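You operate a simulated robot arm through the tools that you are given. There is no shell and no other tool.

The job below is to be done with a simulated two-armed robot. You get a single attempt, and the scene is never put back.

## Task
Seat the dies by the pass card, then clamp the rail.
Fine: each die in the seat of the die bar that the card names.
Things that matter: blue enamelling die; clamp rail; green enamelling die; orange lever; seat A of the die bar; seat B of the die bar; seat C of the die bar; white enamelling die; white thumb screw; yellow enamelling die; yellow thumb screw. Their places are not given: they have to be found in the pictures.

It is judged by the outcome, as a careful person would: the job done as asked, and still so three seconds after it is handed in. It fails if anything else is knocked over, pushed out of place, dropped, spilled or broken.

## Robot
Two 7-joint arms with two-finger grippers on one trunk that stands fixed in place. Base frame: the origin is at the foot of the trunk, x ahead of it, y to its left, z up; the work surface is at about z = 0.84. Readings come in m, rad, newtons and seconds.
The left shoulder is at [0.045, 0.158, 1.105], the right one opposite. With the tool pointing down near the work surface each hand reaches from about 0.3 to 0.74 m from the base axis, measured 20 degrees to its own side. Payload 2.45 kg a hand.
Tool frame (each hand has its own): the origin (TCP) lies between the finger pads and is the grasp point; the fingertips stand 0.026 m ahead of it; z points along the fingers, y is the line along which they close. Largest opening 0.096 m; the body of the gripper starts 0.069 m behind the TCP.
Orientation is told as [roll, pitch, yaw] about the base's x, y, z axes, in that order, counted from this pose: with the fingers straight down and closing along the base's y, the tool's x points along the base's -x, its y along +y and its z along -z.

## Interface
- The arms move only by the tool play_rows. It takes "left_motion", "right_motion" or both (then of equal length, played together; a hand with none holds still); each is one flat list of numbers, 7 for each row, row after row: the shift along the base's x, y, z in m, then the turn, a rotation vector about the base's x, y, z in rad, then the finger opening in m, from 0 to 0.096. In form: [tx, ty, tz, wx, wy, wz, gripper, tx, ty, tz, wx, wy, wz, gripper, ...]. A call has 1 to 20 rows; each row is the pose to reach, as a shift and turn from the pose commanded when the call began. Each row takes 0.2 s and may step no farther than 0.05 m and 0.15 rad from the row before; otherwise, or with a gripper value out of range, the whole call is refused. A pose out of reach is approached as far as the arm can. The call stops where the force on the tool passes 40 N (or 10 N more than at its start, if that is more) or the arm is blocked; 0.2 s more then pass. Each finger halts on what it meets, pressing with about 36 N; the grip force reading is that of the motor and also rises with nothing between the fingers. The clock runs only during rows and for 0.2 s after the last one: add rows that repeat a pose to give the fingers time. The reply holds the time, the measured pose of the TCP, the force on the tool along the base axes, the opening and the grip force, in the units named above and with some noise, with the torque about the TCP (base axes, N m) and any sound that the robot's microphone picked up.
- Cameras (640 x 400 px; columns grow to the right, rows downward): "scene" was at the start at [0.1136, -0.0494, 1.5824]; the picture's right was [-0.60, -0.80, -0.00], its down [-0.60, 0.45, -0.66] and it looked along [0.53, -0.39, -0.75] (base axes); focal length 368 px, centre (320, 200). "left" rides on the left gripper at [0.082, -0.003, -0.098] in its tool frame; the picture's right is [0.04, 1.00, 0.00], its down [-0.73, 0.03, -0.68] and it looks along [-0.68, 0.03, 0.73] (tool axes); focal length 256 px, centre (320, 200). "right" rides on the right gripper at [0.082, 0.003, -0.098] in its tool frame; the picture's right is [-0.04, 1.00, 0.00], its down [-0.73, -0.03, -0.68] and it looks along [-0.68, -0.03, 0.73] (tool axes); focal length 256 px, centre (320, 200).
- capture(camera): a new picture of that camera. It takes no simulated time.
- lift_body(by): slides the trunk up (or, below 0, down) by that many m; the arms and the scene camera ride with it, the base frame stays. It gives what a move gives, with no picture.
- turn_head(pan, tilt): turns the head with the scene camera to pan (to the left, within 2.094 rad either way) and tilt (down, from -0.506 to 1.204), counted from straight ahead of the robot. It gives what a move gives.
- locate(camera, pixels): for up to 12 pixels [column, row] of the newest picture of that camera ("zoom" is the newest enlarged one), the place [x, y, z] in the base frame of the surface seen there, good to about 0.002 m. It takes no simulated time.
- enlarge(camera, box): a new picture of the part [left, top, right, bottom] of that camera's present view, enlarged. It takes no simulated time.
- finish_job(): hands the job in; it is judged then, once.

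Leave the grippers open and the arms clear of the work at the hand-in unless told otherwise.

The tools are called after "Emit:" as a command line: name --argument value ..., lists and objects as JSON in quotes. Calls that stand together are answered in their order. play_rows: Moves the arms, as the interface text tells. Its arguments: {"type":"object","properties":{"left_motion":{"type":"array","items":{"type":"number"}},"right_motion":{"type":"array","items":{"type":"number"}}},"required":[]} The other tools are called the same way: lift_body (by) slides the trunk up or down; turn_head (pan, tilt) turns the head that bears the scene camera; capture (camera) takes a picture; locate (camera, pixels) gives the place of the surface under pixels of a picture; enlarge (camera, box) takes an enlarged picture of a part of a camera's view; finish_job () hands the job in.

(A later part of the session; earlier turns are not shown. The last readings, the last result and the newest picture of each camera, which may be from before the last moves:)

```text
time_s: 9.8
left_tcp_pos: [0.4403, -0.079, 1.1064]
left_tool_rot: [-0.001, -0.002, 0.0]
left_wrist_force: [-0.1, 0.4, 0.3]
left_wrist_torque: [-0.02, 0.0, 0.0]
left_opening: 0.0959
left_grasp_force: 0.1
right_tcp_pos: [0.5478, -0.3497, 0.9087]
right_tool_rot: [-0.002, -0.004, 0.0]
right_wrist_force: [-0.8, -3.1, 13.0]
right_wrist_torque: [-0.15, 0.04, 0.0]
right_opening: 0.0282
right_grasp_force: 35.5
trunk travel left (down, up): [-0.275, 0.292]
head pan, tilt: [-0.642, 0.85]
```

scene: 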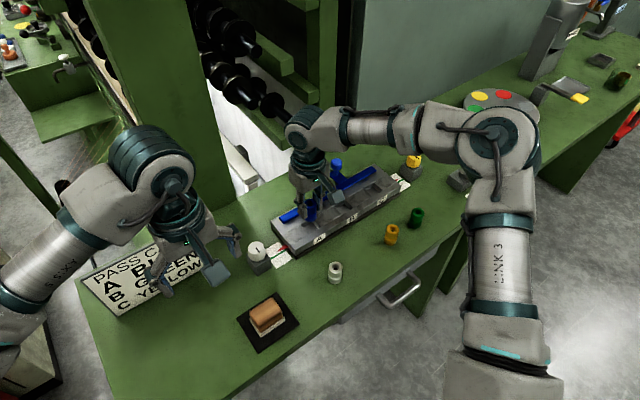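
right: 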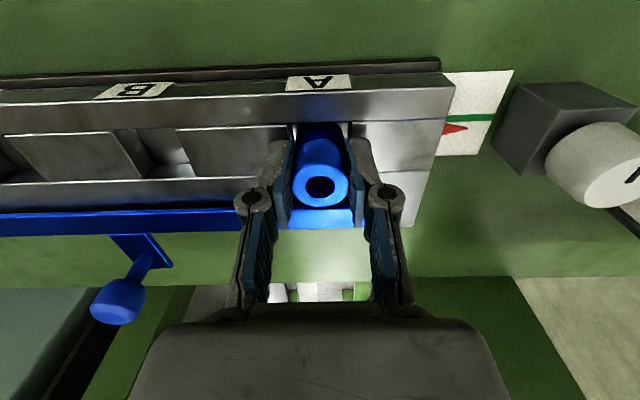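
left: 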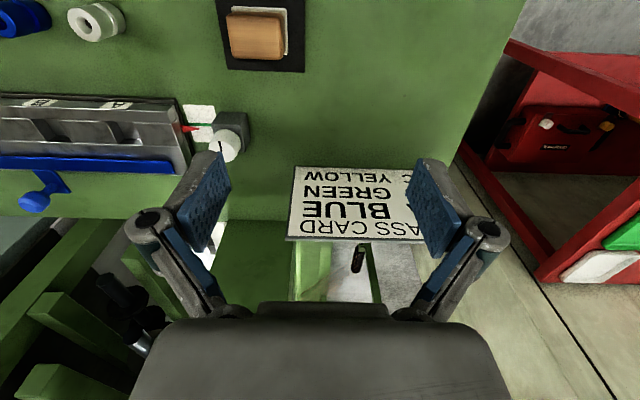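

It has touched the floor of the seat: force rose to 13 N at z≈0.908. I'll ease up slightly, open to 0.05, then lift straight up.

Emit:
play_rows --right_motion '[0, 0, 0.001, 0, 0, 0, 0.022, 0, 0, 0.001, 0, 0, 0, 0.035, 0, 0, 0.001, 0, 0, 0, 0.05, 0, 0, 0.001, 0, 0, 0, 0.05, 0, 0, 0.02, 0, 0, 0, 0.05, 0, 0, 0.05, 0, 0, 0, 0.05, 0, 0, 0.09, 0, 0, 0, 0.05]'

Emit:
capture --camera "right"

Emit:
enlarge --camera "right" --box '[240, 30, 400, 130]'

Emit:
enlarge --camera "scene" --box '[240, 150, 440, 275]'

```text
time_s: 11.4
left_tcp_pos: [0.4425, -0.0779, 1.1066]
left_tool_rot: [-0.003, -0.003, 0.0]
left_wrist_force: [0.2, -0.7, 0.0]
left_wrist_torque: [-0.01, -0.03, 0.01]
left_opening: 0.0961
left_grasp_force: 0.2
right_tcp_pos: [0.5481, -0.3498, 0.9972]
right_tool_rot: [-0.002, -0.002, 0.0]
right_wrist_force: [0.3, 0.9, 0.1]
right_wrist_torque: [0.04, -0.02, -0.01]
right_opening: 0.05
right_grasp_force: 0.0
trunk travel left (down, up): [-0.275, 0.292]
head pan, tilt: [-0.642, 0.85]
```

```text
taken
```

right: 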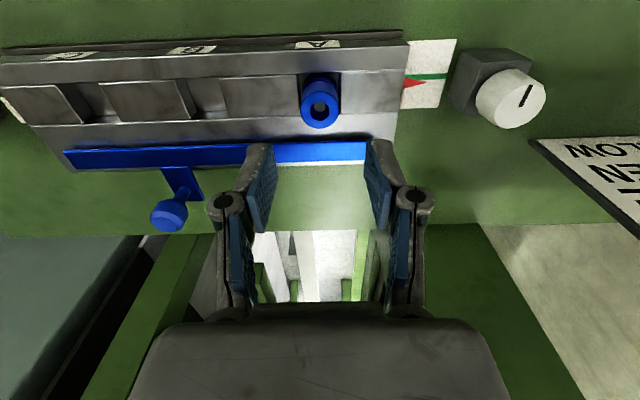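

```text
4.00 times, centred on (320, 80) of right
```

zoom: 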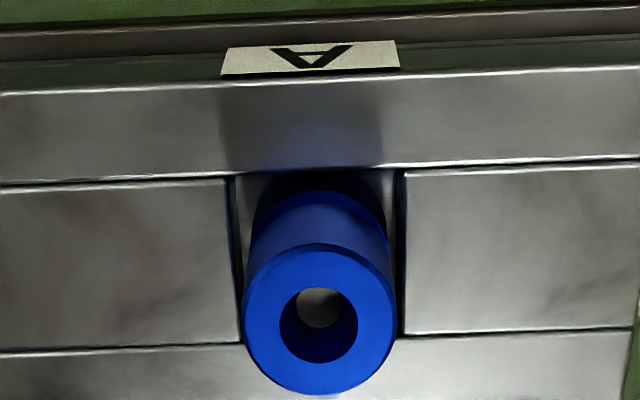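

```text
3.20 times, centred on (340, 212) of scene
```

zoom: 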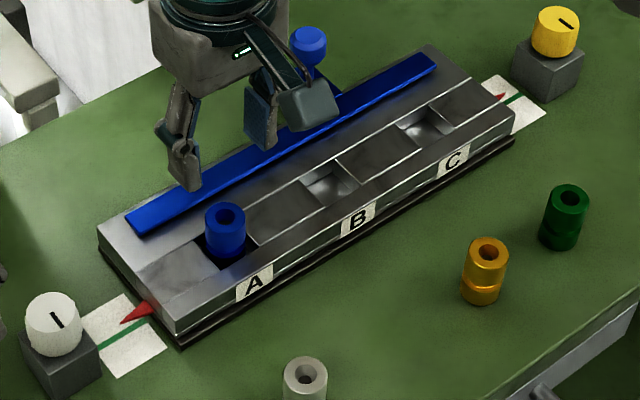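

The blue die stands in seat A. I'll check its top height, which should be about 0.9055, and whether the white-side pointer moved.

Emit:
locate --camera "right" --pixels '[[320, 94], [307, 106], [334, 106], [320, 122], [320, 86], [411, 83], [425, 83], [420, 77], [432, 76], [404, 83]]'

Emit:
enlarge --camera "right" --box '[390, 40, 470, 120]'

Emit:
locate --camera "zoom" --pixels '[[210, 210], [230, 208], [180, 210], [200, 180], [240, 178], [280, 176]]'

```text
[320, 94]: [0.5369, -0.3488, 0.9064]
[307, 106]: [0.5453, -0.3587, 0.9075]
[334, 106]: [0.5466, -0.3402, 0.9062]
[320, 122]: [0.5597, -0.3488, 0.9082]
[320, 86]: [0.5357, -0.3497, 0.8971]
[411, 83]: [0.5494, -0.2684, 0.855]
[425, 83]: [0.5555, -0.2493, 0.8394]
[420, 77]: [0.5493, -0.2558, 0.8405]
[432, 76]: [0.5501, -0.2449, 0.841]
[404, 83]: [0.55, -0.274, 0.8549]
```

```text
5.00 times, centred on (430, 80) of right
```

zoom: 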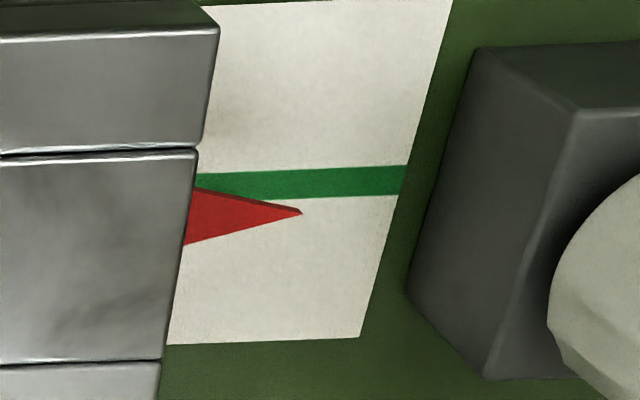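

```text
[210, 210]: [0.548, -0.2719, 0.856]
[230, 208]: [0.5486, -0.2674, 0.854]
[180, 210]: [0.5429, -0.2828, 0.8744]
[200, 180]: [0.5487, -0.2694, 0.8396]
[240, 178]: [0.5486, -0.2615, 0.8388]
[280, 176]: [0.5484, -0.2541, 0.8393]
```

Blue is down, with its top at about 0.907, and the pointer hasn't moved. Next is green for seat B. I'll move above the green die near (0.419,-0.576) and measure it.

Emit:
play_rows --right_motion '[-0.0215, -0.0377, -0.002, 0, 0, 0, 0.06, -0.043, -0.0753, -0.004, 0, 0, 0, 0.06, -0.0645, -0.113, -0.006, 0, 0, 0, 0.06, -0.086, -0.1507, -0.008, 0, 0, 0, 0.06, -0.1075, -0.1883, -0.01, 0, 0, 0, 0.06, -0.129, -0.226, -0.012, 0, 0, 0, 0.06, -0.129, -0.226, -0.012, 0, 0, 0, 0.06]'

Emit:
capture --camera "right"

Emit:
capture --camera "scene"

```text
time_s: 13.0
left_tcp_pos: [0.4426, -0.0793, 1.1057]
left_tool_rot: [0.001, -0.002, 0.001]
left_wrist_force: [0.1, -0.1, 0.1]
left_wrist_torque: [0.02, -0.04, -0.01]
left_opening: 0.0959
left_grasp_force: 0.0
right_tcp_pos: [0.4197, -0.578, 0.9831]
right_tool_rot: [0.0, 0.0, -0.001]
right_wrist_force: [0.2, 0.0, -0.7]
right_wrist_torque: [0.01, 0.0, 0.0]
right_opening: 0.0601
right_grasp_force: 0.2
trunk travel left (down, up): [-0.275, 0.292]
head pan, tilt: [-0.642, 0.85]
```

```text
taken
```

right: 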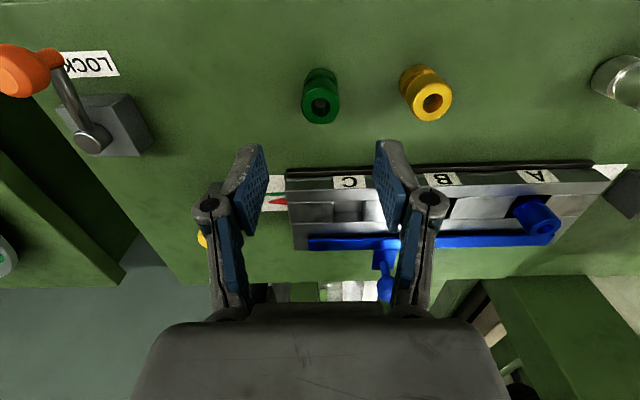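

```text
taken
```

scene: 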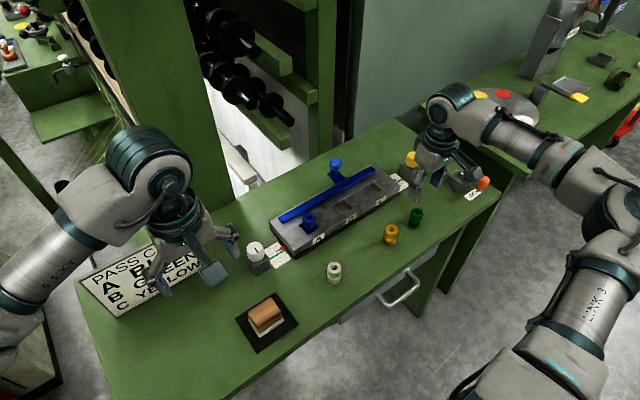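

The green die is at about (320,104) in the right view. I'll measure it and take another look at the lever from here.

Emit:
enlarge --camera "right" --box '[280, 60, 360, 130]'

Emit:
locate --camera "zoom" --pixels '[[320, 80], [320, 110], [320, 160], [320, 340], [250, 260], [390, 260], [230, 200], [410, 200]]'

Emit:
enlarge --camera "right" --box '[0, 30, 176, 170]'

Emit:
locate --camera "right" --pixels '[[20, 65], [25, 90], [50, 58], [62, 80], [75, 105], [90, 140], [70, 65], [115, 65], [95, 60], [130, 120], [105, 110], [75, 120]]'

```text
5.71 times, centred on (320, 95) of right
```

zoom: 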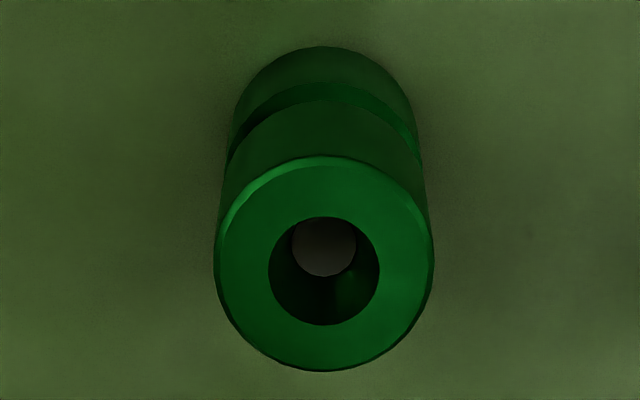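

```text
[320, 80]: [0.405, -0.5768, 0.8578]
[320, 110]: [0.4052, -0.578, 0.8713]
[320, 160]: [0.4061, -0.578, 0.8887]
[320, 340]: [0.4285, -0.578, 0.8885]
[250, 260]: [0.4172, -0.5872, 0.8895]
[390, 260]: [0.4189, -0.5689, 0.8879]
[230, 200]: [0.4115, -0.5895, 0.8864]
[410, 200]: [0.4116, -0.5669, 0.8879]
```

```text
2.86 times, centred on (88, 100) of right
```

zoom: 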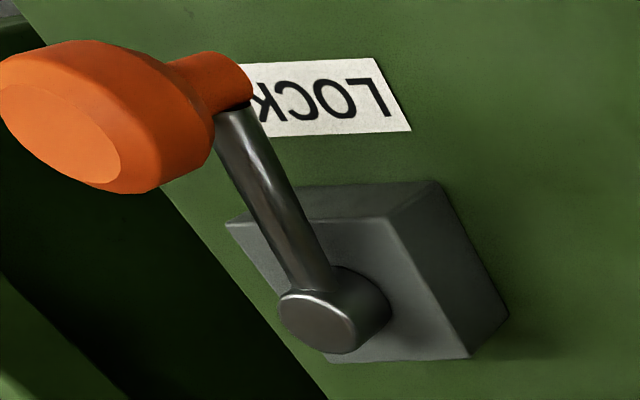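

```text
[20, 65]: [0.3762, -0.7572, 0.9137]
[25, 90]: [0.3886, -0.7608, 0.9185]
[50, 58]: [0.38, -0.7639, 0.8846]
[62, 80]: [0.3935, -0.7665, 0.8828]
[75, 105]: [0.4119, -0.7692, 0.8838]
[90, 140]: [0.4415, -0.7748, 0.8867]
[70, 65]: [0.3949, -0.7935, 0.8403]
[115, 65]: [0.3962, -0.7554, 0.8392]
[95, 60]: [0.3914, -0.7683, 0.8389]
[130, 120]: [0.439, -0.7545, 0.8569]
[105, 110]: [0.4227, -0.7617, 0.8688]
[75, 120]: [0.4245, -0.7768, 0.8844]
```

The green die's centre is (0.419,-0.578), right under the hand. Descending to TCP z≈0.8905 and then closing.

Emit:
play_rows --right_motion '[0, 0, -0.035, 0, 0, 0, 0.06, 0, 0, -0.07, 0, 0, 0, 0.06, 0, 0, -0.0925, 0, 0, 0, 0.06, 0, 0, -0.0925, 0, 0, 0, 0.06]'

Emit:
capture --camera "right"

```text
time_s: 14.0
left_tcp_pos: [0.4434, -0.0775, 1.1067]
left_tool_rot: [-0.003, 0.0, 0.0]
left_wrist_force: [1.1, 0.1, 0.3]
left_wrist_torque: [0.01, -0.02, -0.02]
left_opening: 0.096
left_grasp_force: 0.2
right_tcp_pos: [0.4196, -0.5762, 0.8905]
right_tool_rot: [-0.001, -0.002, 0.0]
right_wrist_force: [0.7, 0.1, -0.3]
right_wrist_torque: [-0.04, 0.01, -0.03]
right_opening: 0.0599
right_grasp_force: 0.0
trunk travel left (down, up): [-0.275, 0.292]
head pan, tilt: [-0.642, 0.85]
```

```text
taken
```

right: 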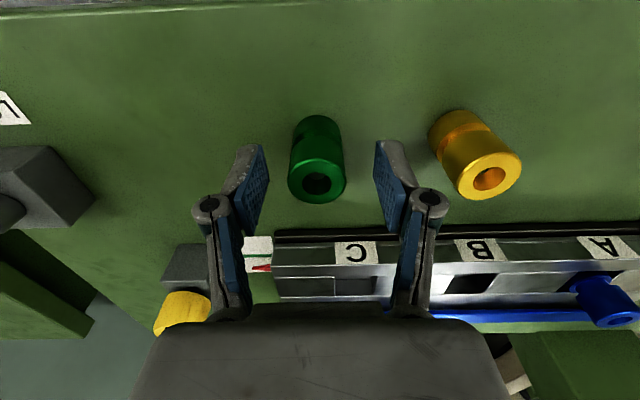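

The die sits about 1.5 mm to the right-hand side (-y) of the finger centre. I'll nudge by that much and close.

Emit:
play_rows --right_motion '[0, -0.0015, 0, 0, 0, 0, 0.06, 0, -0.0015, 0, 0, 0, 0, 0.045, 0, -0.0015, 0, 0, 0, 0, 0.03, 0, -0.0015, 0, 0, 0, 0, 0.022, 0, -0.0015, 0, 0, 0, 0, 0.022]'

Emit:
play_rows --right_motion '[0, 0, 0, 0, 0, 0, 0.022]'

Emit:
capture --camera "right"

```text
time_s: 15.2
left_tcp_pos: [0.443, -0.0798, 1.1061]
left_tool_rot: [-0.002, -0.002, -0.001]
left_wrist_force: [0.8, -0.2, 0.0]
left_wrist_torque: [0.01, 0.02, 0.04]
left_opening: 0.0959
left_grasp_force: 0.1
right_tcp_pos: [0.421, -0.5785, 0.8907]
right_tool_rot: [-0.001, -0.001, 0.0]
right_wrist_force: [1.0, -1.0, -0.5]
right_wrist_torque: [-0.02, 0.02, 0.04]
right_opening: 0.0282
right_grasp_force: 35.9
trunk travel left (down, up): [-0.275, 0.292]
head pan, tilt: [-0.642, 0.85]
```

```text
time_s: 15.6
left_tcp_pos: [0.4424, -0.0802, 1.1066]
left_tool_rot: [-0.005, -0.001, -0.001]
left_wrist_force: [0.3, -0.2, -0.3]
left_wrist_torque: [0.0, -0.01, 0.01]
left_opening: 0.0959
left_grasp_force: 0.1
right_tcp_pos: [0.4191, -0.5777, 0.8917]
right_tool_rot: [-0.002, -0.003, 0.0]
right_wrist_force: [0.2, 0.7, 0.6]
right_wrist_torque: [0.01, 0.02, -0.01]
right_opening: 0.0281
right_grasp_force: 35.7
trunk travel left (down, up): [-0.275, 0.292]
head pan, tilt: [-0.642, 0.85]
```

```text
taken
```

right: 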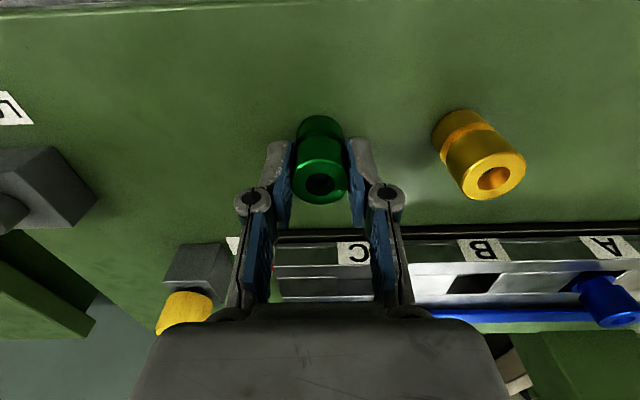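

Green is gripped firmly. I'll lift it 0.07 m and carry it to above seat B at (0.549,-0.450).

Emit:
play_rows --right_motion '[0, 0, 0.035, 0, 0, 0, 0.022, 0, 0, 0.07, 0, 0, 0, 0.022, 0.033, 0.032, 0.07, 0, 0, 0, 0.022, 0.065, 0.064, 0.07, 0, 0, 0, 0.022, 0.0975, 0.096, 0.07, 0, 0, 0, 0.022, 0.1295, 0.128, 0.07, 0, 0, 0, 0.022, 0.1295, 0.128, 0.07, 0, 0, 0, 0.022]'

Emit:
play_rows --right_motion '[0, 0, 0, 0, 0, 0, 0.022]'

Emit:
capture --camera "right"

Emit:
enlarge --camera "right" --box '[256, 50, 384, 130]'

Emit:
locate --camera "zoom" --pixels '[[190, 230], [205, 230], [215, 230], [225, 230], [410, 230], [420, 230], [432, 230], [445, 230], [320, 185], [320, 192], [320, 200], [250, 240]]'

```text
time_s: 17.2
left_tcp_pos: [0.4411, -0.0804, 1.1068]
left_tool_rot: [-0.001, -0.004, 0.002]
left_wrist_force: [0.1, -0.1, 0.4]
left_wrist_torque: [-0.02, 0.02, 0.0]
left_opening: 0.0961
left_grasp_force: 0.0
right_tcp_pos: [0.549, -0.4496, 0.9624]
right_tool_rot: [0.0, -0.006, 0.0]
right_wrist_force: [0.5, 0.5, -0.8]
right_wrist_torque: [-0.03, -0.01, 0.03]
right_opening: 0.0283
right_grasp_force: 36.1
trunk travel left (down, up): [-0.275, 0.292]
head pan, tilt: [-0.642, 0.85]
```

```text
time_s: 17.6
left_tcp_pos: [0.4425, -0.0792, 1.1055]
left_tool_rot: [-0.001, -0.001, -0.002]
left_wrist_force: [0.3, -0.1, 0.1]
left_wrist_torque: [0.0, -0.02, 0.0]
left_opening: 0.0957
left_grasp_force: 0.1
right_tcp_pos: [0.5502, -0.4493, 0.9607]
right_tool_rot: [0.0, -0.003, 0.001]
right_wrist_force: [-0.3, 0.0, -0.6]
right_wrist_torque: [-0.02, 0.0, -0.02]
right_opening: 0.0279
right_grasp_force: 36.4
trunk travel left (down, up): [-0.275, 0.292]
head pan, tilt: [-0.642, 0.85]
```

```text
taken
```

right: 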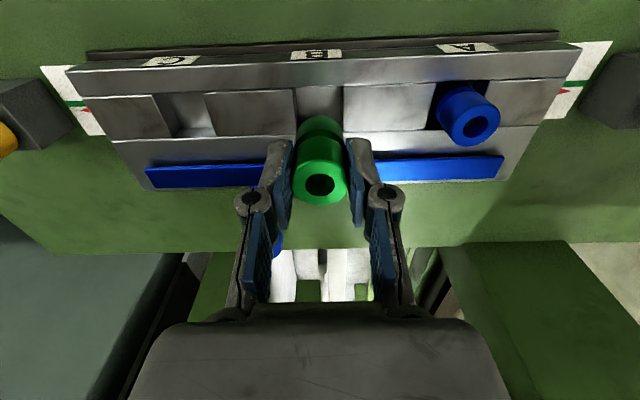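

```text
5.00 times, centred on (320, 90) of right
```

zoom: 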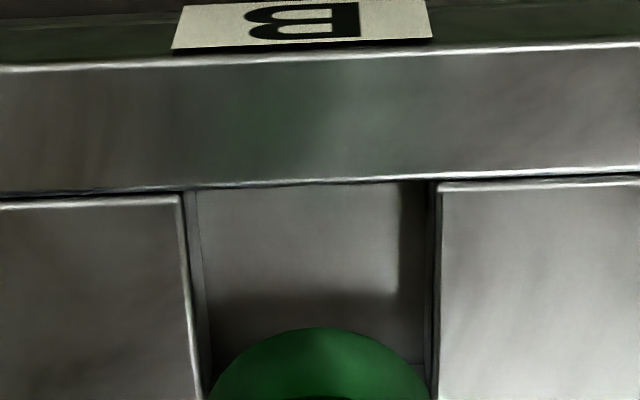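

```text
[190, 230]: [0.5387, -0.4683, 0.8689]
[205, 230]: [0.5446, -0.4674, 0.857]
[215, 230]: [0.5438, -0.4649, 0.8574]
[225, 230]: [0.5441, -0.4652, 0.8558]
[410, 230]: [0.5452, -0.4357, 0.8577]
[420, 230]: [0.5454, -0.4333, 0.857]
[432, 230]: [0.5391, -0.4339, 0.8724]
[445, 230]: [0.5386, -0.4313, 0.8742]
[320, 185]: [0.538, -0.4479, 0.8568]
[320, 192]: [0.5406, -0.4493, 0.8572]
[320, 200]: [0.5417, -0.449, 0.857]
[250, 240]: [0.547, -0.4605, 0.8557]
```

Pocket B spans y -0.468 to -0.4325, and the hand is centred over it. Lowering green in steps.

Emit:
play_rows --right_motion '[-0.0005, -0.0005, -0.02, 0, 0, 0, 0.022, -0.0005, -0.0005, -0.035, 0, 0, 0, 0.022, -0.0005, -0.0005, -0.044, 0, 0, 0, 0.022, -0.0005, -0.0005, -0.049, 0, 0, 0, 0.022, -0.0005, -0.0005, -0.052, 0, 0, 0, 0.022, -0.0005, -0.0005, -0.053, 0, 0, 0, 0.022]'

Emit:
play_rows --right_motion '[0, 0, -0.0007, 0, 0, 0, 0.022]'

```text
time_s: 19.0
left_tcp_pos: [0.4427, -0.0791, 1.1056]
left_tool_rot: [-0.002, -0.001, -0.001]
left_wrist_force: [0.3, -0.8, -0.4]
left_wrist_torque: [-0.02, 0.0, 0.01]
left_opening: 0.0959
left_grasp_force: 0.0
right_tcp_pos: [0.5494, -0.4512, 0.9094]
right_tool_rot: [0.001, -0.002, 0.001]
right_wrist_force: [0.0, 0.1, -1.9]
right_wrist_torque: [0.0, 0.0, 0.03]
right_opening: 0.0281
right_grasp_force: 36.0
trunk travel left (down, up): [-0.275, 0.292]
head pan, tilt: [-0.642, 0.85]
```

```text
time_s: 19.4
left_tcp_pos: [0.4425, -0.0795, 1.1062]
left_tool_rot: [-0.002, -0.002, 0.001]
left_wrist_force: [-0.7, -0.4, 0.0]
left_wrist_torque: [-0.02, 0.03, 0.02]
left_opening: 0.0961
left_grasp_force: 0.0
right_tcp_pos: [0.5484, -0.4498, 0.9084]
right_tool_rot: [0.0, -0.002, 0.001]
right_wrist_force: [-0.3, -1.2, 1.1]
right_wrist_torque: [0.01, 0.01, 0.02]
right_opening: 0.0282
right_grasp_force: 35.9
trunk travel left (down, up): [-0.275, 0.292]
head pan, tilt: [-0.642, 0.85]
```

Nearly at the floor. Small further steps until I feel contact.

Emit:
play_rows --right_motion '[0, 0, -0.0007, 0, 0, 0, 0.022]'

Emit:
play_rows --right_motion '[0, 0, -0.0006, 0, 0, 0, 0.022]'

```text
time_s: 19.8
left_tcp_pos: [0.4423, -0.0794, 1.107]
left_tool_rot: [-0.002, -0.003, 0.0]
left_wrist_force: [-0.7, -0.1, 0.5]
left_wrist_torque: [0.0, -0.03, -0.01]
left_opening: 0.096
left_grasp_force: 0.1
right_tcp_pos: [0.5481, -0.4507, 0.9074]
right_tool_rot: [-0.003, -0.003, 0.001]
right_wrist_force: [0.0, -3.0, 7.0]
right_wrist_torque: [-0.05, 0.04, 0.0]
right_opening: 0.0282
right_grasp_force: 36.3
trunk travel left (down, up): [-0.275, 0.292]
head pan, tilt: [-0.642, 0.85]
```

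```text
time_s: 20.2
left_tcp_pos: [0.4419, -0.08, 1.1059]
left_tool_rot: [-0.001, -0.005, 0.0]
left_wrist_force: [-0.6, -0.3, -0.1]
left_wrist_torque: [0.0, -0.01, 0.0]
left_opening: 0.0959
left_grasp_force: 0.0
right_tcp_pos: [0.5482, -0.45, 0.909]
right_tool_rot: [-0.003, -0.003, 0.0]
right_wrist_force: [0.2, -3.8, 10.2]
right_wrist_torque: [-0.14, 0.02, -0.01]
right_opening: 0.0283
right_grasp_force: 36.2
trunk travel left (down, up): [-0.275, 0.292]
head pan, tilt: [-0.642, 0.85]
```

Contact is firm, about 10 N. I'll ease up, open to 0.05, and lift clear.

Emit:
play_rows --right_motion '[0, 0, 0.001, 0, 0, 0, 0.022, 0, 0, 0.001, 0, 0, 0, 0.035, 0, 0, 0.001, 0, 0, 0, 0.05, 0, 0, 0.001, 0, 0, 0, 0.05, 0, 0, 0.02, 0, 0, 0, 0.05, 0, 0, 0.05, 0, 0, 0, 0.05, 0, 0, 0.08, 0, 0, 0, 0.05, 0, 0, 0.08, 0, 0, 0, 0.05]'

Emit:
capture --camera "right"

Emit:
enlarge --camera "right" --box '[240, 50, 400, 150]'

Emit:
locate --camera "right" --pixels '[[320, 94], [307, 106], [334, 106], [320, 122], [320, 86]]'

```text
time_s: 22.0
left_tcp_pos: [0.4426, -0.0792, 1.1059]
left_tool_rot: [-0.001, -0.001, 0.0]
left_wrist_force: [-0.1, 0.7, 0.5]
left_wrist_torque: [0.03, 0.0, 0.03]
left_opening: 0.0961
left_grasp_force: 0.0
right_tcp_pos: [0.5477, -0.4506, 0.9867]
right_tool_rot: [0.0, -0.002, 0.0]
right_wrist_force: [0.3, -1.3, 0.3]
right_wrist_torque: [0.02, 0.01, 0.02]
right_opening: 0.0502
right_grasp_force: 0.0
trunk travel left (down, up): [-0.275, 0.292]
head pan, tilt: [-0.642, 0.85]
```

```text
taken
```

right: 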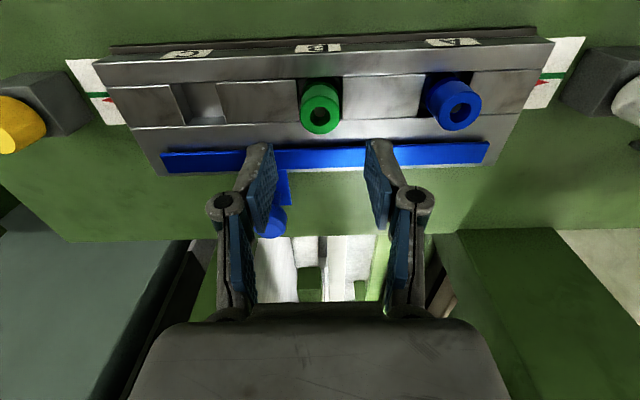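

```text
4.00 times, centred on (320, 100) of right
```

zoom: 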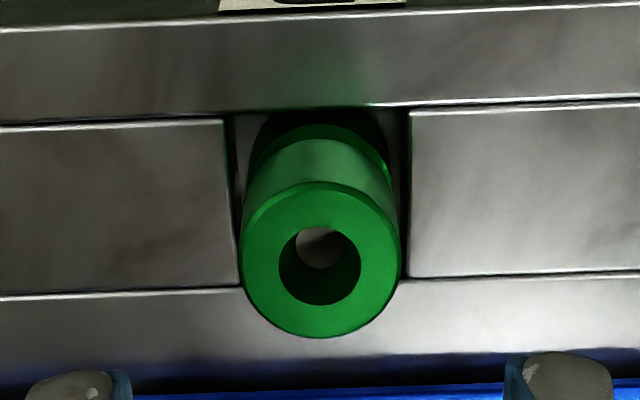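

```text
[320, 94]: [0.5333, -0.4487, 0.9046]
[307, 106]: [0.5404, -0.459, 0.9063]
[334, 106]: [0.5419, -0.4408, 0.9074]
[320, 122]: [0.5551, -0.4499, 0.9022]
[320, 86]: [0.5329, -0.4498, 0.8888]
```

Green is in seat B with its top at about 0.906. Next I'll move above the yellow die near (0.419,-0.492).

Emit:
play_rows --right_motion '[-0.043, -0.014, 0, 0, 0, 0, 0.06, -0.086, -0.028, 0, 0, 0, 0, 0.06, -0.129, -0.042, 0, 0, 0, 0, 0.06, -0.129, -0.042, 0, 0, 0, 0, 0.06, -0.129, -0.042, 0, 0, 0, 0, 0.06]'

Emit:
capture --camera "right"

Emit:
enlarge --camera "right" --box '[280, 60, 360, 130]'

Emit:
locate --camera "zoom" --pixels '[[320, 80], [320, 110], [320, 160], [320, 340], [250, 260], [390, 260], [230, 200], [410, 200]]'

```text
time_s: 23.2
left_tcp_pos: [0.4414, -0.0791, 1.106]
left_tool_rot: [-0.002, -0.003, 0.0]
left_wrist_force: [-0.5, 0.2, -0.1]
left_wrist_torque: [0.01, -0.01, -0.02]
left_opening: 0.096
left_grasp_force: 0.2
right_tcp_pos: [0.4204, -0.4898, 0.9872]
right_tool_rot: [-0.003, -0.002, -0.001]
right_wrist_force: [0.0, -0.7, 0.1]
right_wrist_torque: [0.01, -0.01, -0.02]
right_opening: 0.0599
right_grasp_force: 0.1
trunk travel left (down, up): [-0.275, 0.292]
head pan, tilt: [-0.642, 0.85]
```

```text
taken
```

right: 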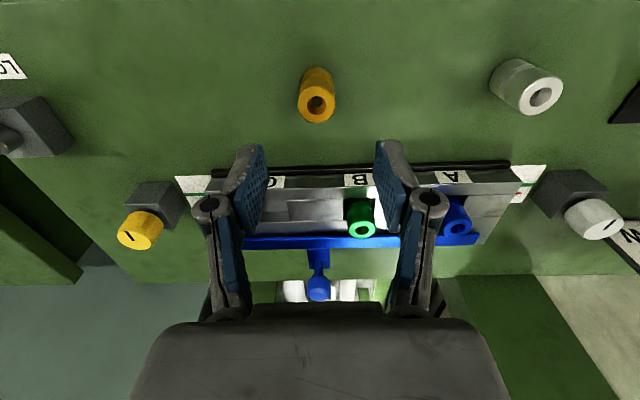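

```text
5.71 times, centred on (320, 95) of right
```

zoom: 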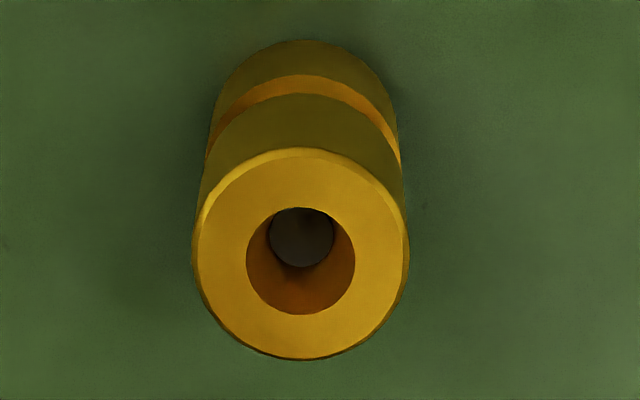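

```text
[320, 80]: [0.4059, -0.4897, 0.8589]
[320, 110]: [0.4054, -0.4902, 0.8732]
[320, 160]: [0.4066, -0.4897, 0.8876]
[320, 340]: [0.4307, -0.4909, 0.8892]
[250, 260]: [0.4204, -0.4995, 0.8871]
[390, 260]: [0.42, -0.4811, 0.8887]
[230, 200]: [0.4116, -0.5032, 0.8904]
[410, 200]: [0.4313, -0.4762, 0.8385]
```

The yellow die's centre is about (0.419,-0.493), roughly 3 mm toward -y from the hand. I'll correct that while descending.

Emit:
play_rows --right_motion '[-0.001, -0.003, -0.035, 0, 0, 0, 0.06, -0.001, -0.003, -0.07, 0, 0, 0, 0.06, -0.001, -0.003, -0.096, 0, 0, 0, 0.06, -0.001, -0.003, -0.096, 0, 0, 0, 0.06]'

Emit:
capture --camera "right"

```text
time_s: 24.2
left_tcp_pos: [0.4424, -0.0799, 1.1046]
left_tool_rot: [-0.003, -0.002, -0.001]
left_wrist_force: [0.0, -0.2, -0.3]
left_wrist_torque: [0.04, -0.02, 0.0]
left_opening: 0.0962
left_grasp_force: 0.0
right_tcp_pos: [0.4193, -0.4941, 0.8905]
right_tool_rot: [-0.001, -0.002, 0.0]
right_wrist_force: [0.0, -0.6, 0.2]
right_wrist_torque: [0.01, 0.03, -0.04]
right_opening: 0.06
right_grasp_force: 0.0
trunk travel left (down, up): [-0.275, 0.292]
head pan, tilt: [-0.642, 0.85]
```

```text
taken
```

right: 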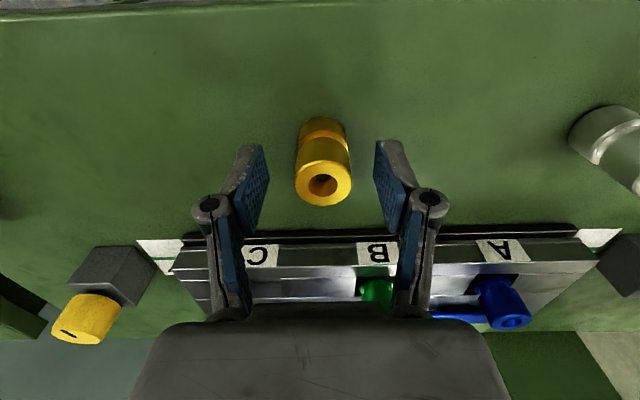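

The die is centred to about 1 mm (column 323 against 320). I'll nudge +1 mm in y and close.

Emit:
play_rows --right_motion '[0, 0.001, 0, 0, 0, 0, 0.06, 0, 0.001, 0, 0, 0, 0, 0.045, 0, 0.001, 0, 0, 0, 0, 0.03, 0, 0.001, 0, 0, 0, 0, 0.022, 0, 0.001, 0, 0, 0, 0, 0.022]'

Emit:
play_rows --right_motion '[0, 0, 0, 0, 0, 0, 0.022]'

Emit:
capture --camera "right"

```text
time_s: 25.4
left_tcp_pos: [0.443, -0.0811, 1.1061]
left_tool_rot: [-0.002, -0.002, -0.002]
left_wrist_force: [0.0, -0.1, -0.5]
left_wrist_torque: [0.0, 0.03, -0.03]
left_opening: 0.0961
left_grasp_force: 0.1
right_tcp_pos: [0.4191, -0.494, 0.8914]
right_tool_rot: [-0.001, -0.003, 0.0]
right_wrist_force: [0.0, 0.5, -0.2]
right_wrist_torque: [0.0, 0.0, 0.01]
right_opening: 0.0285
right_grasp_force: 35.8
trunk travel left (down, up): [-0.275, 0.292]
head pan, tilt: [-0.642, 0.85]
```

```text
time_s: 25.8
left_tcp_pos: [0.4411, -0.0793, 1.106]
left_tool_rot: [-0.004, -0.001, 0.001]
left_wrist_force: [-0.3, 0.6, 0.5]
left_wrist_torque: [0.0, 0.01, 0.01]
left_opening: 0.0961
left_grasp_force: 0.1
right_tcp_pos: [0.419, -0.4948, 0.8903]
right_tool_rot: [-0.002, -0.001, 0.0]
right_wrist_force: [0.1, 0.2, 0.1]
right_wrist_torque: [-0.01, -0.04, -0.01]
right_opening: 0.0281
right_grasp_force: 36.5
trunk travel left (down, up): [-0.275, 0.292]
head pan, tilt: [-0.642, 0.85]
```

```text
taken
```

right: 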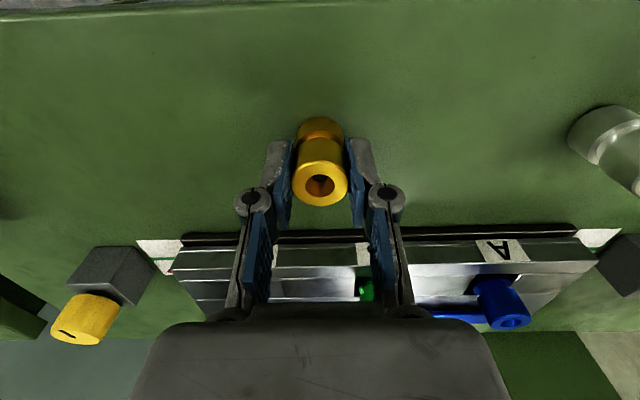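

Yellow is gripped. I'll lift it and carry it to above seat C at (0.549,-0.550).

Emit:
play_rows --right_motion '[0, 0, 0.035, 0, 0, 0, 0.022, 0, 0, 0.07, 0, 0, 0, 0.022, 0.0325, -0.014, 0.07, 0, 0, 0, 0.022, 0.065, -0.028, 0.07, 0, 0, 0, 0.022, 0.0975, -0.042, 0.07, 0, 0, 0, 0.022, 0.13, -0.056, 0.07, 0, 0, 0, 0.022, 0.13, -0.056, 0.07, 0, 0, 0, 0.022]'

Emit:
play_rows --right_motion '[0, 0, 0, 0, 0, 0, 0.022]'

Emit:
capture --camera "right"

Emit:
enlarge --camera "right" --box '[256, 50, 384, 130]'

Emit:
locate --camera "zoom" --pixels '[[190, 230], [205, 230], [215, 230], [225, 230], [410, 230], [420, 230], [432, 230], [445, 230], [320, 185], [320, 192], [320, 200], [250, 240]]'

```text
time_s: 27.4
left_tcp_pos: [0.4402, -0.0781, 1.1065]
left_tool_rot: [-0.003, -0.004, -0.002]
left_wrist_force: [-0.1, -0.1, 0.2]
left_wrist_torque: [0.01, -0.03, 0.01]
left_opening: 0.0961
left_grasp_force: 0.1
right_tcp_pos: [0.5491, -0.5497, 0.9621]
right_tool_rot: [-0.001, -0.004, 0.001]
right_wrist_force: [0.0, -0.6, -0.5]
right_wrist_torque: [0.03, -0.02, -0.02]
right_opening: 0.0282
right_grasp_force: 36.1
trunk travel left (down, up): [-0.275, 0.292]
head pan, tilt: [-0.642, 0.85]
```

```text
time_s: 27.8
left_tcp_pos: [0.4418, -0.0799, 1.1053]
left_tool_rot: [0.0, -0.001, 0.0]
left_wrist_force: [0.2, 0.0, 0.5]
left_wrist_torque: [0.01, -0.03, 0.0]
left_opening: 0.0962
left_grasp_force: 0.1
right_tcp_pos: [0.5488, -0.5503, 0.9604]
right_tool_rot: [0.002, -0.001, 0.001]
right_wrist_force: [-0.1, 0.8, -0.9]
right_wrist_torque: [0.0, 0.0, -0.02]
right_opening: 0.0285
right_grasp_force: 35.6
trunk travel left (down, up): [-0.275, 0.292]
head pan, tilt: [-0.642, 0.85]
```

```text
taken
```

right: 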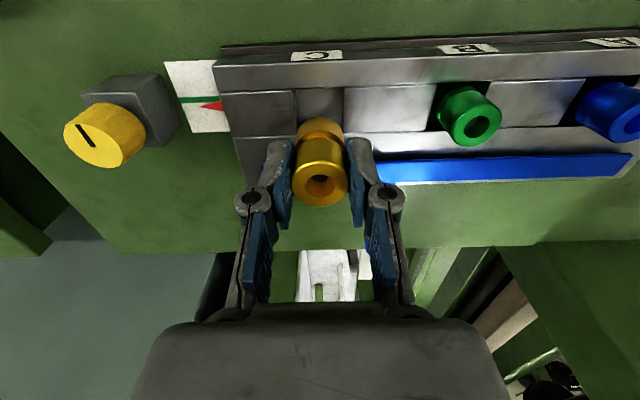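

```text
5.00 times, centred on (320, 90) of right
```

zoom: 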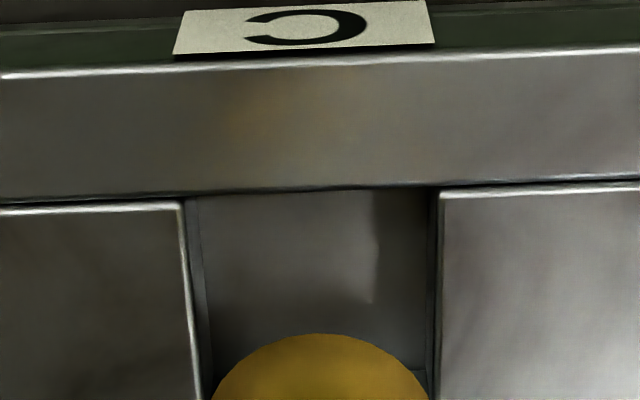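

```text
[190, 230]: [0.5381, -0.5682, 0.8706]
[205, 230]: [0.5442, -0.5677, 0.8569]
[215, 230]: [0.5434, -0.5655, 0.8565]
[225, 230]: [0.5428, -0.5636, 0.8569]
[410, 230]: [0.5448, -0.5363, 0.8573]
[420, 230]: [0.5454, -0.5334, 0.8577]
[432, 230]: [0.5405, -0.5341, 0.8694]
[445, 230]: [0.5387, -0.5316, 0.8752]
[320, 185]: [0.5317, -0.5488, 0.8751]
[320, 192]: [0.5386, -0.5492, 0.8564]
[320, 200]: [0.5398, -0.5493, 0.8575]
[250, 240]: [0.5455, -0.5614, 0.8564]
```

Seat C lies directly under the die (pocket y -0.568 to -0.533, hand at -0.550). Lowering.

Emit:
play_rows --right_motion '[0, 0, -0.02, 0, 0, 0, 0.022, 0, 0, -0.035, 0, 0, 0, 0.022, 0, 0, -0.044, 0, 0, 0, 0.022, 0, 0, -0.049, 0, 0, 0, 0.022, 0, 0, -0.052, 0, 0, 0, 0.022, 0, 0, -0.053, 0, 0, 0, 0.022]'

Emit:
play_rows --right_motion '[0, 0, -0.0007, 0, 0, 0, 0.022]'

Emit:
play_rows --right_motion '[0, 0, -0.0006, 0, 0, 0, 0.022]'

```text
time_s: 29.2
left_tcp_pos: [0.4425, -0.0786, 1.1047]
left_tool_rot: [-0.001, -0.003, 0.001]
left_wrist_force: [0.0, -0.6, 0.0]
left_wrist_torque: [0.01, -0.01, -0.01]
left_opening: 0.096
left_grasp_force: 0.0
right_tcp_pos: [0.5487, -0.5499, 0.9083]
right_tool_rot: [-0.002, -0.004, -0.002]
right_wrist_force: [1.1, -1.8, 5.4]
right_wrist_torque: [-0.05, -0.01, 0.02]
right_opening: 0.0285
right_grasp_force: 36.6
trunk travel left (down, up): [-0.275, 0.292]
head pan, tilt: [-0.642, 0.85]
```

```text
time_s: 29.6
left_tcp_pos: [0.4414, -0.0775, 1.1055]
left_tool_rot: [-0.002, -0.005, 0.0]
left_wrist_force: [-0.6, -0.2, -0.1]
left_wrist_torque: [0.01, 0.04, 0.0]
left_opening: 0.0959
left_grasp_force: 0.1
right_tcp_pos: [0.5495, -0.5506, 0.9081]
right_tool_rot: [-0.002, -0.005, -0.001]
right_wrist_force: [1.2, -2.5, 8.7]
right_wrist_torque: [-0.08, -0.03, -0.01]
right_opening: 0.0281
right_grasp_force: 35.9
trunk travel left (down, up): [-0.275, 0.292]
head pan, tilt: [-0.642, 0.85]
```

```text
time_s: 30.0
left_tcp_pos: [0.4427, -0.078, 1.1053]
left_tool_rot: [-0.002, -0.003, 0.0]
left_wrist_force: [-0.5, -0.9, -0.1]
left_wrist_torque: [-0.01, 0.03, -0.01]
left_opening: 0.0961
left_grasp_force: 0.1
right_tcp_pos: [0.5488, -0.5501, 0.9083]
right_tool_rot: [-0.002, -0.006, 0.001]
right_wrist_force: [2.9, -3.4, 12.5]
right_wrist_torque: [-0.1, -0.06, 0.03]
right_opening: 0.0282
right_grasp_force: 36.2
trunk travel left (down, up): [-0.275, 0.292]
head pan, tilt: [-0.642, 0.85]
```

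Yellow has bottomed out at about 12 N, z≈0.908. I'll ease up, open, and lift straight up.

Emit:
play_rows --right_motion '[0, 0, 0.0012, 0, 0, 0, 0.022, 0, 0, 0.0012, 0, 0, 0, 0.035, 0, 0, 0.0012, 0, 0, 0, 0.05, 0, 0, 0.0012, 0, 0, 0, 0.05, 0, 0, 0.02, 0, 0, 0, 0.05, 0, 0, 0.05, 0, 0, 0, 0.05, 0, 0, 0.08, 0, 0, 0, 0.05, 0, 0, 0.08, 0, 0, 0, 0.05]'

Emit:
capture --camera "right"

Emit:
locate --camera "right" --pixels '[[320, 94], [307, 106], [334, 106], [320, 122], [320, 86]]'

Emit:
capture --camera "scene"

```text
time_s: 31.8
left_tcp_pos: [0.4431, -0.0796, 1.1054]
left_tool_rot: [-0.001, -0.003, 0.001]
left_wrist_force: [0.4, 0.4, 1.0]
left_wrist_torque: [-0.02, -0.03, 0.0]
left_opening: 0.0961
left_grasp_force: 0.0
right_tcp_pos: [0.548, -0.5497, 0.988]
right_tool_rot: [0.0, -0.002, 0.0]
right_wrist_force: [0.8, -0.2, -0.3]
right_wrist_torque: [0.0, 0.0, 0.01]
right_opening: 0.05
right_grasp_force: 0.0
trunk travel left (down, up): [-0.275, 0.292]
head pan, tilt: [-0.642, 0.85]
```

```text
taken
```

right: 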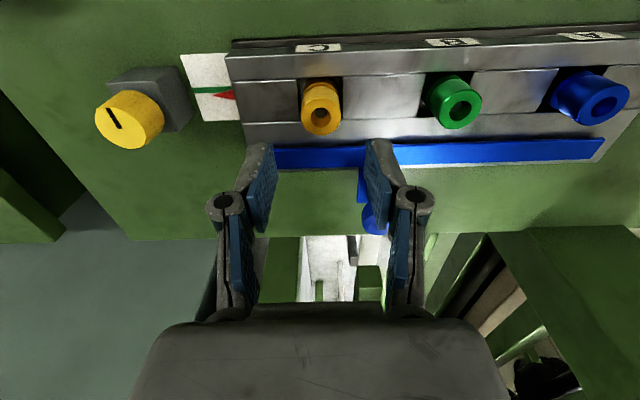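

```text
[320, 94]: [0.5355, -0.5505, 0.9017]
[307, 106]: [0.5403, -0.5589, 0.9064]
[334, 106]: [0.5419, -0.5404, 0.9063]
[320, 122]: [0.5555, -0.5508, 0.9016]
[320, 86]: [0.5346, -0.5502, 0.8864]
```

```text
taken
```

scene: 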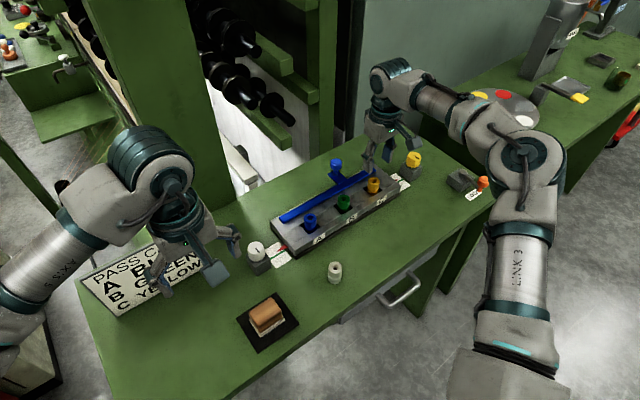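

All three dies are seated with tops at about 0.906. Before moving the rail I'll check that both pointers still line up and look at the rail's mounting.

Emit:
enlarge --camera "right" --box '[165, 40, 261, 130]'

Emit:
locate --camera "zoom" --pixels '[[360, 248], [340, 245], [320, 242], [370, 265], [200, 220], [250, 222], [150, 222]]'

Emit:
enlarge --camera "scene" --box '[250, 150, 410, 250]'

Emit:
enlarge --camera "scene" --box '[430, 150, 510, 200]'

```text
4.44 times, centred on (213, 85) of right
```

zoom: 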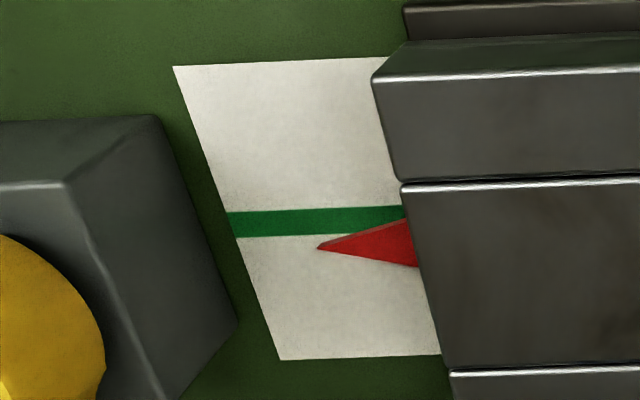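

```text
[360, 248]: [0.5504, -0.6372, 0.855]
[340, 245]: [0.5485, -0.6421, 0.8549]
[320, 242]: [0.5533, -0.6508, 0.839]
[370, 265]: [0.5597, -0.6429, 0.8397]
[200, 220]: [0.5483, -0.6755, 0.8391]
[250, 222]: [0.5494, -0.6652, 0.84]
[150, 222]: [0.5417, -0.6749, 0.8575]
```

```text
4.00 times, centred on (330, 200) of scene
```

zoom: 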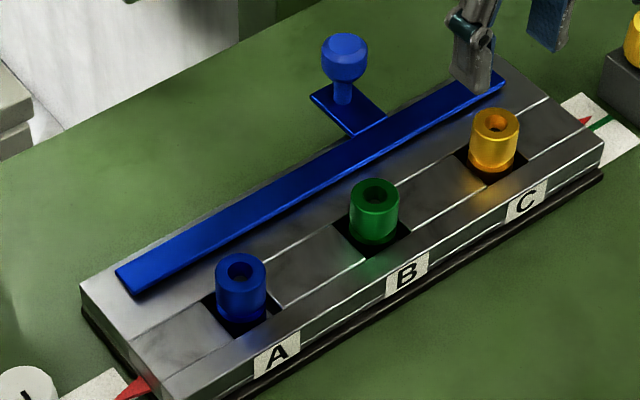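

```text
8.00 times, centred on (470, 175) of scene
```

zoom: 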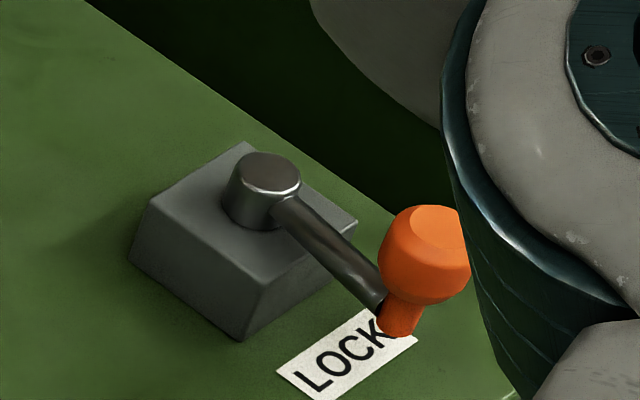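

Both pointers are still on their lines and the dies sit in line. The next step is the rail's knob. I'll move the hand back and up to get a clear view of the knob and rail.

Emit:
play_rows --right_motion '[-0.02, 0.02, 0.03, 0, 0, 0, 0.05, -0.05, 0.05, 0.04, 0, 0, 0, 0.05, -0.07, 0.05, 0.04, 0, 0, 0, 0.05, -0.07, 0.05, 0.04, 0, 0, 0, 0.05]'

Emit:
capture --camera "right"

Emit:
enlarge --camera "right" --box '[240, 130, 400, 240]'

```text
time_s: 32.8
left_tcp_pos: [0.4435, -0.08, 1.1057]
left_tool_rot: [-0.001, -0.002, 0.001]
left_wrist_force: [-0.5, 0.6, 0.6]
left_wrist_torque: [0.03, -0.04, 0.0]
left_opening: 0.0962
left_grasp_force: 0.1
right_tcp_pos: [0.4783, -0.5022, 1.0261]
right_tool_rot: [-0.001, -0.002, -0.002]
right_wrist_force: [-0.1, 0.1, 0.3]
right_wrist_torque: [-0.01, -0.01, 0.0]
right_opening: 0.05
right_grasp_force: 0.3
trunk travel left (down, up): [-0.275, 0.292]
head pan, tilt: [-0.642, 0.85]
```

```text
taken
```

right: 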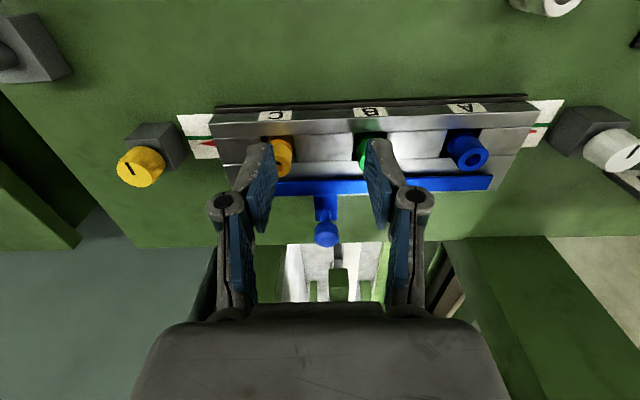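

```text
3.64 times, centred on (320, 185) of right
```

zoom: 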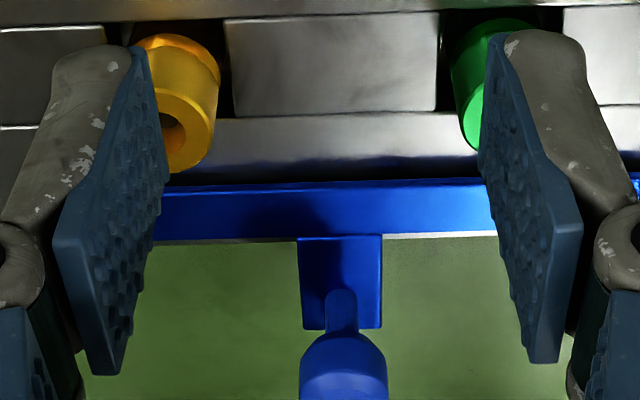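

Emit:
enlarge --camera "right" --box '[286, 190, 366, 255]'

Emit:
locate --camera "zoom" --pixels '[[320, 180], [320, 240], [320, 300], [320, 340], [240, 270], [400, 270], [320, 130], [230, 60], [390, 60], [320, 30], [270, 130], [390, 130]]'

Emit:
locate --camera "right" --pixels '[[320, 178], [320, 182], [320, 187], [320, 193], [326, 240], [316, 232], [337, 232], [290, 186], [420, 184], [470, 183], [490, 182], [320, 175]]'

```text
6.15 times, centred on (326, 222) of right
```

zoom: 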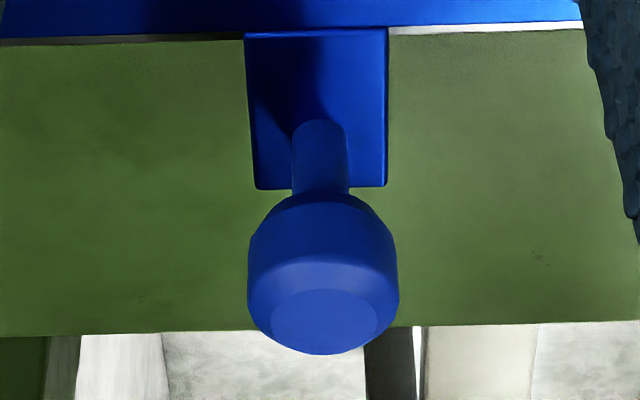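

```text
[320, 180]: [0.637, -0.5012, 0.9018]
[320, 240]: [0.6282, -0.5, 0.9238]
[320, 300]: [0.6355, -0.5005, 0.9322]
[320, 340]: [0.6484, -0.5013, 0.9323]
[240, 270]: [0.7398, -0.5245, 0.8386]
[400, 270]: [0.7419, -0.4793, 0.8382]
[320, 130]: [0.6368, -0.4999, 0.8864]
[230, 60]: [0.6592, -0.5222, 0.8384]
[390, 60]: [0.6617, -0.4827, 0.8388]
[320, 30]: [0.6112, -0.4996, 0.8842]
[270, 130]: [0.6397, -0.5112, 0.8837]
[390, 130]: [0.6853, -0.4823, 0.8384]
```

```text
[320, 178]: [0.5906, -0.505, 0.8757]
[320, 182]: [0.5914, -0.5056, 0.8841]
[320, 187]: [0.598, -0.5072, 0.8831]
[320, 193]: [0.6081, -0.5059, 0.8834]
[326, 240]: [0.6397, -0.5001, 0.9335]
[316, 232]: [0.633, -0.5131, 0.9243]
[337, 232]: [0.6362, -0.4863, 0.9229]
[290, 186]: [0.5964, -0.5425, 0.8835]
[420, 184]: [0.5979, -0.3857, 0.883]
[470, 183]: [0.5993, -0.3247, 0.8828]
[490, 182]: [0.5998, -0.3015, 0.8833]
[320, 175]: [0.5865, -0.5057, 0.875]
```

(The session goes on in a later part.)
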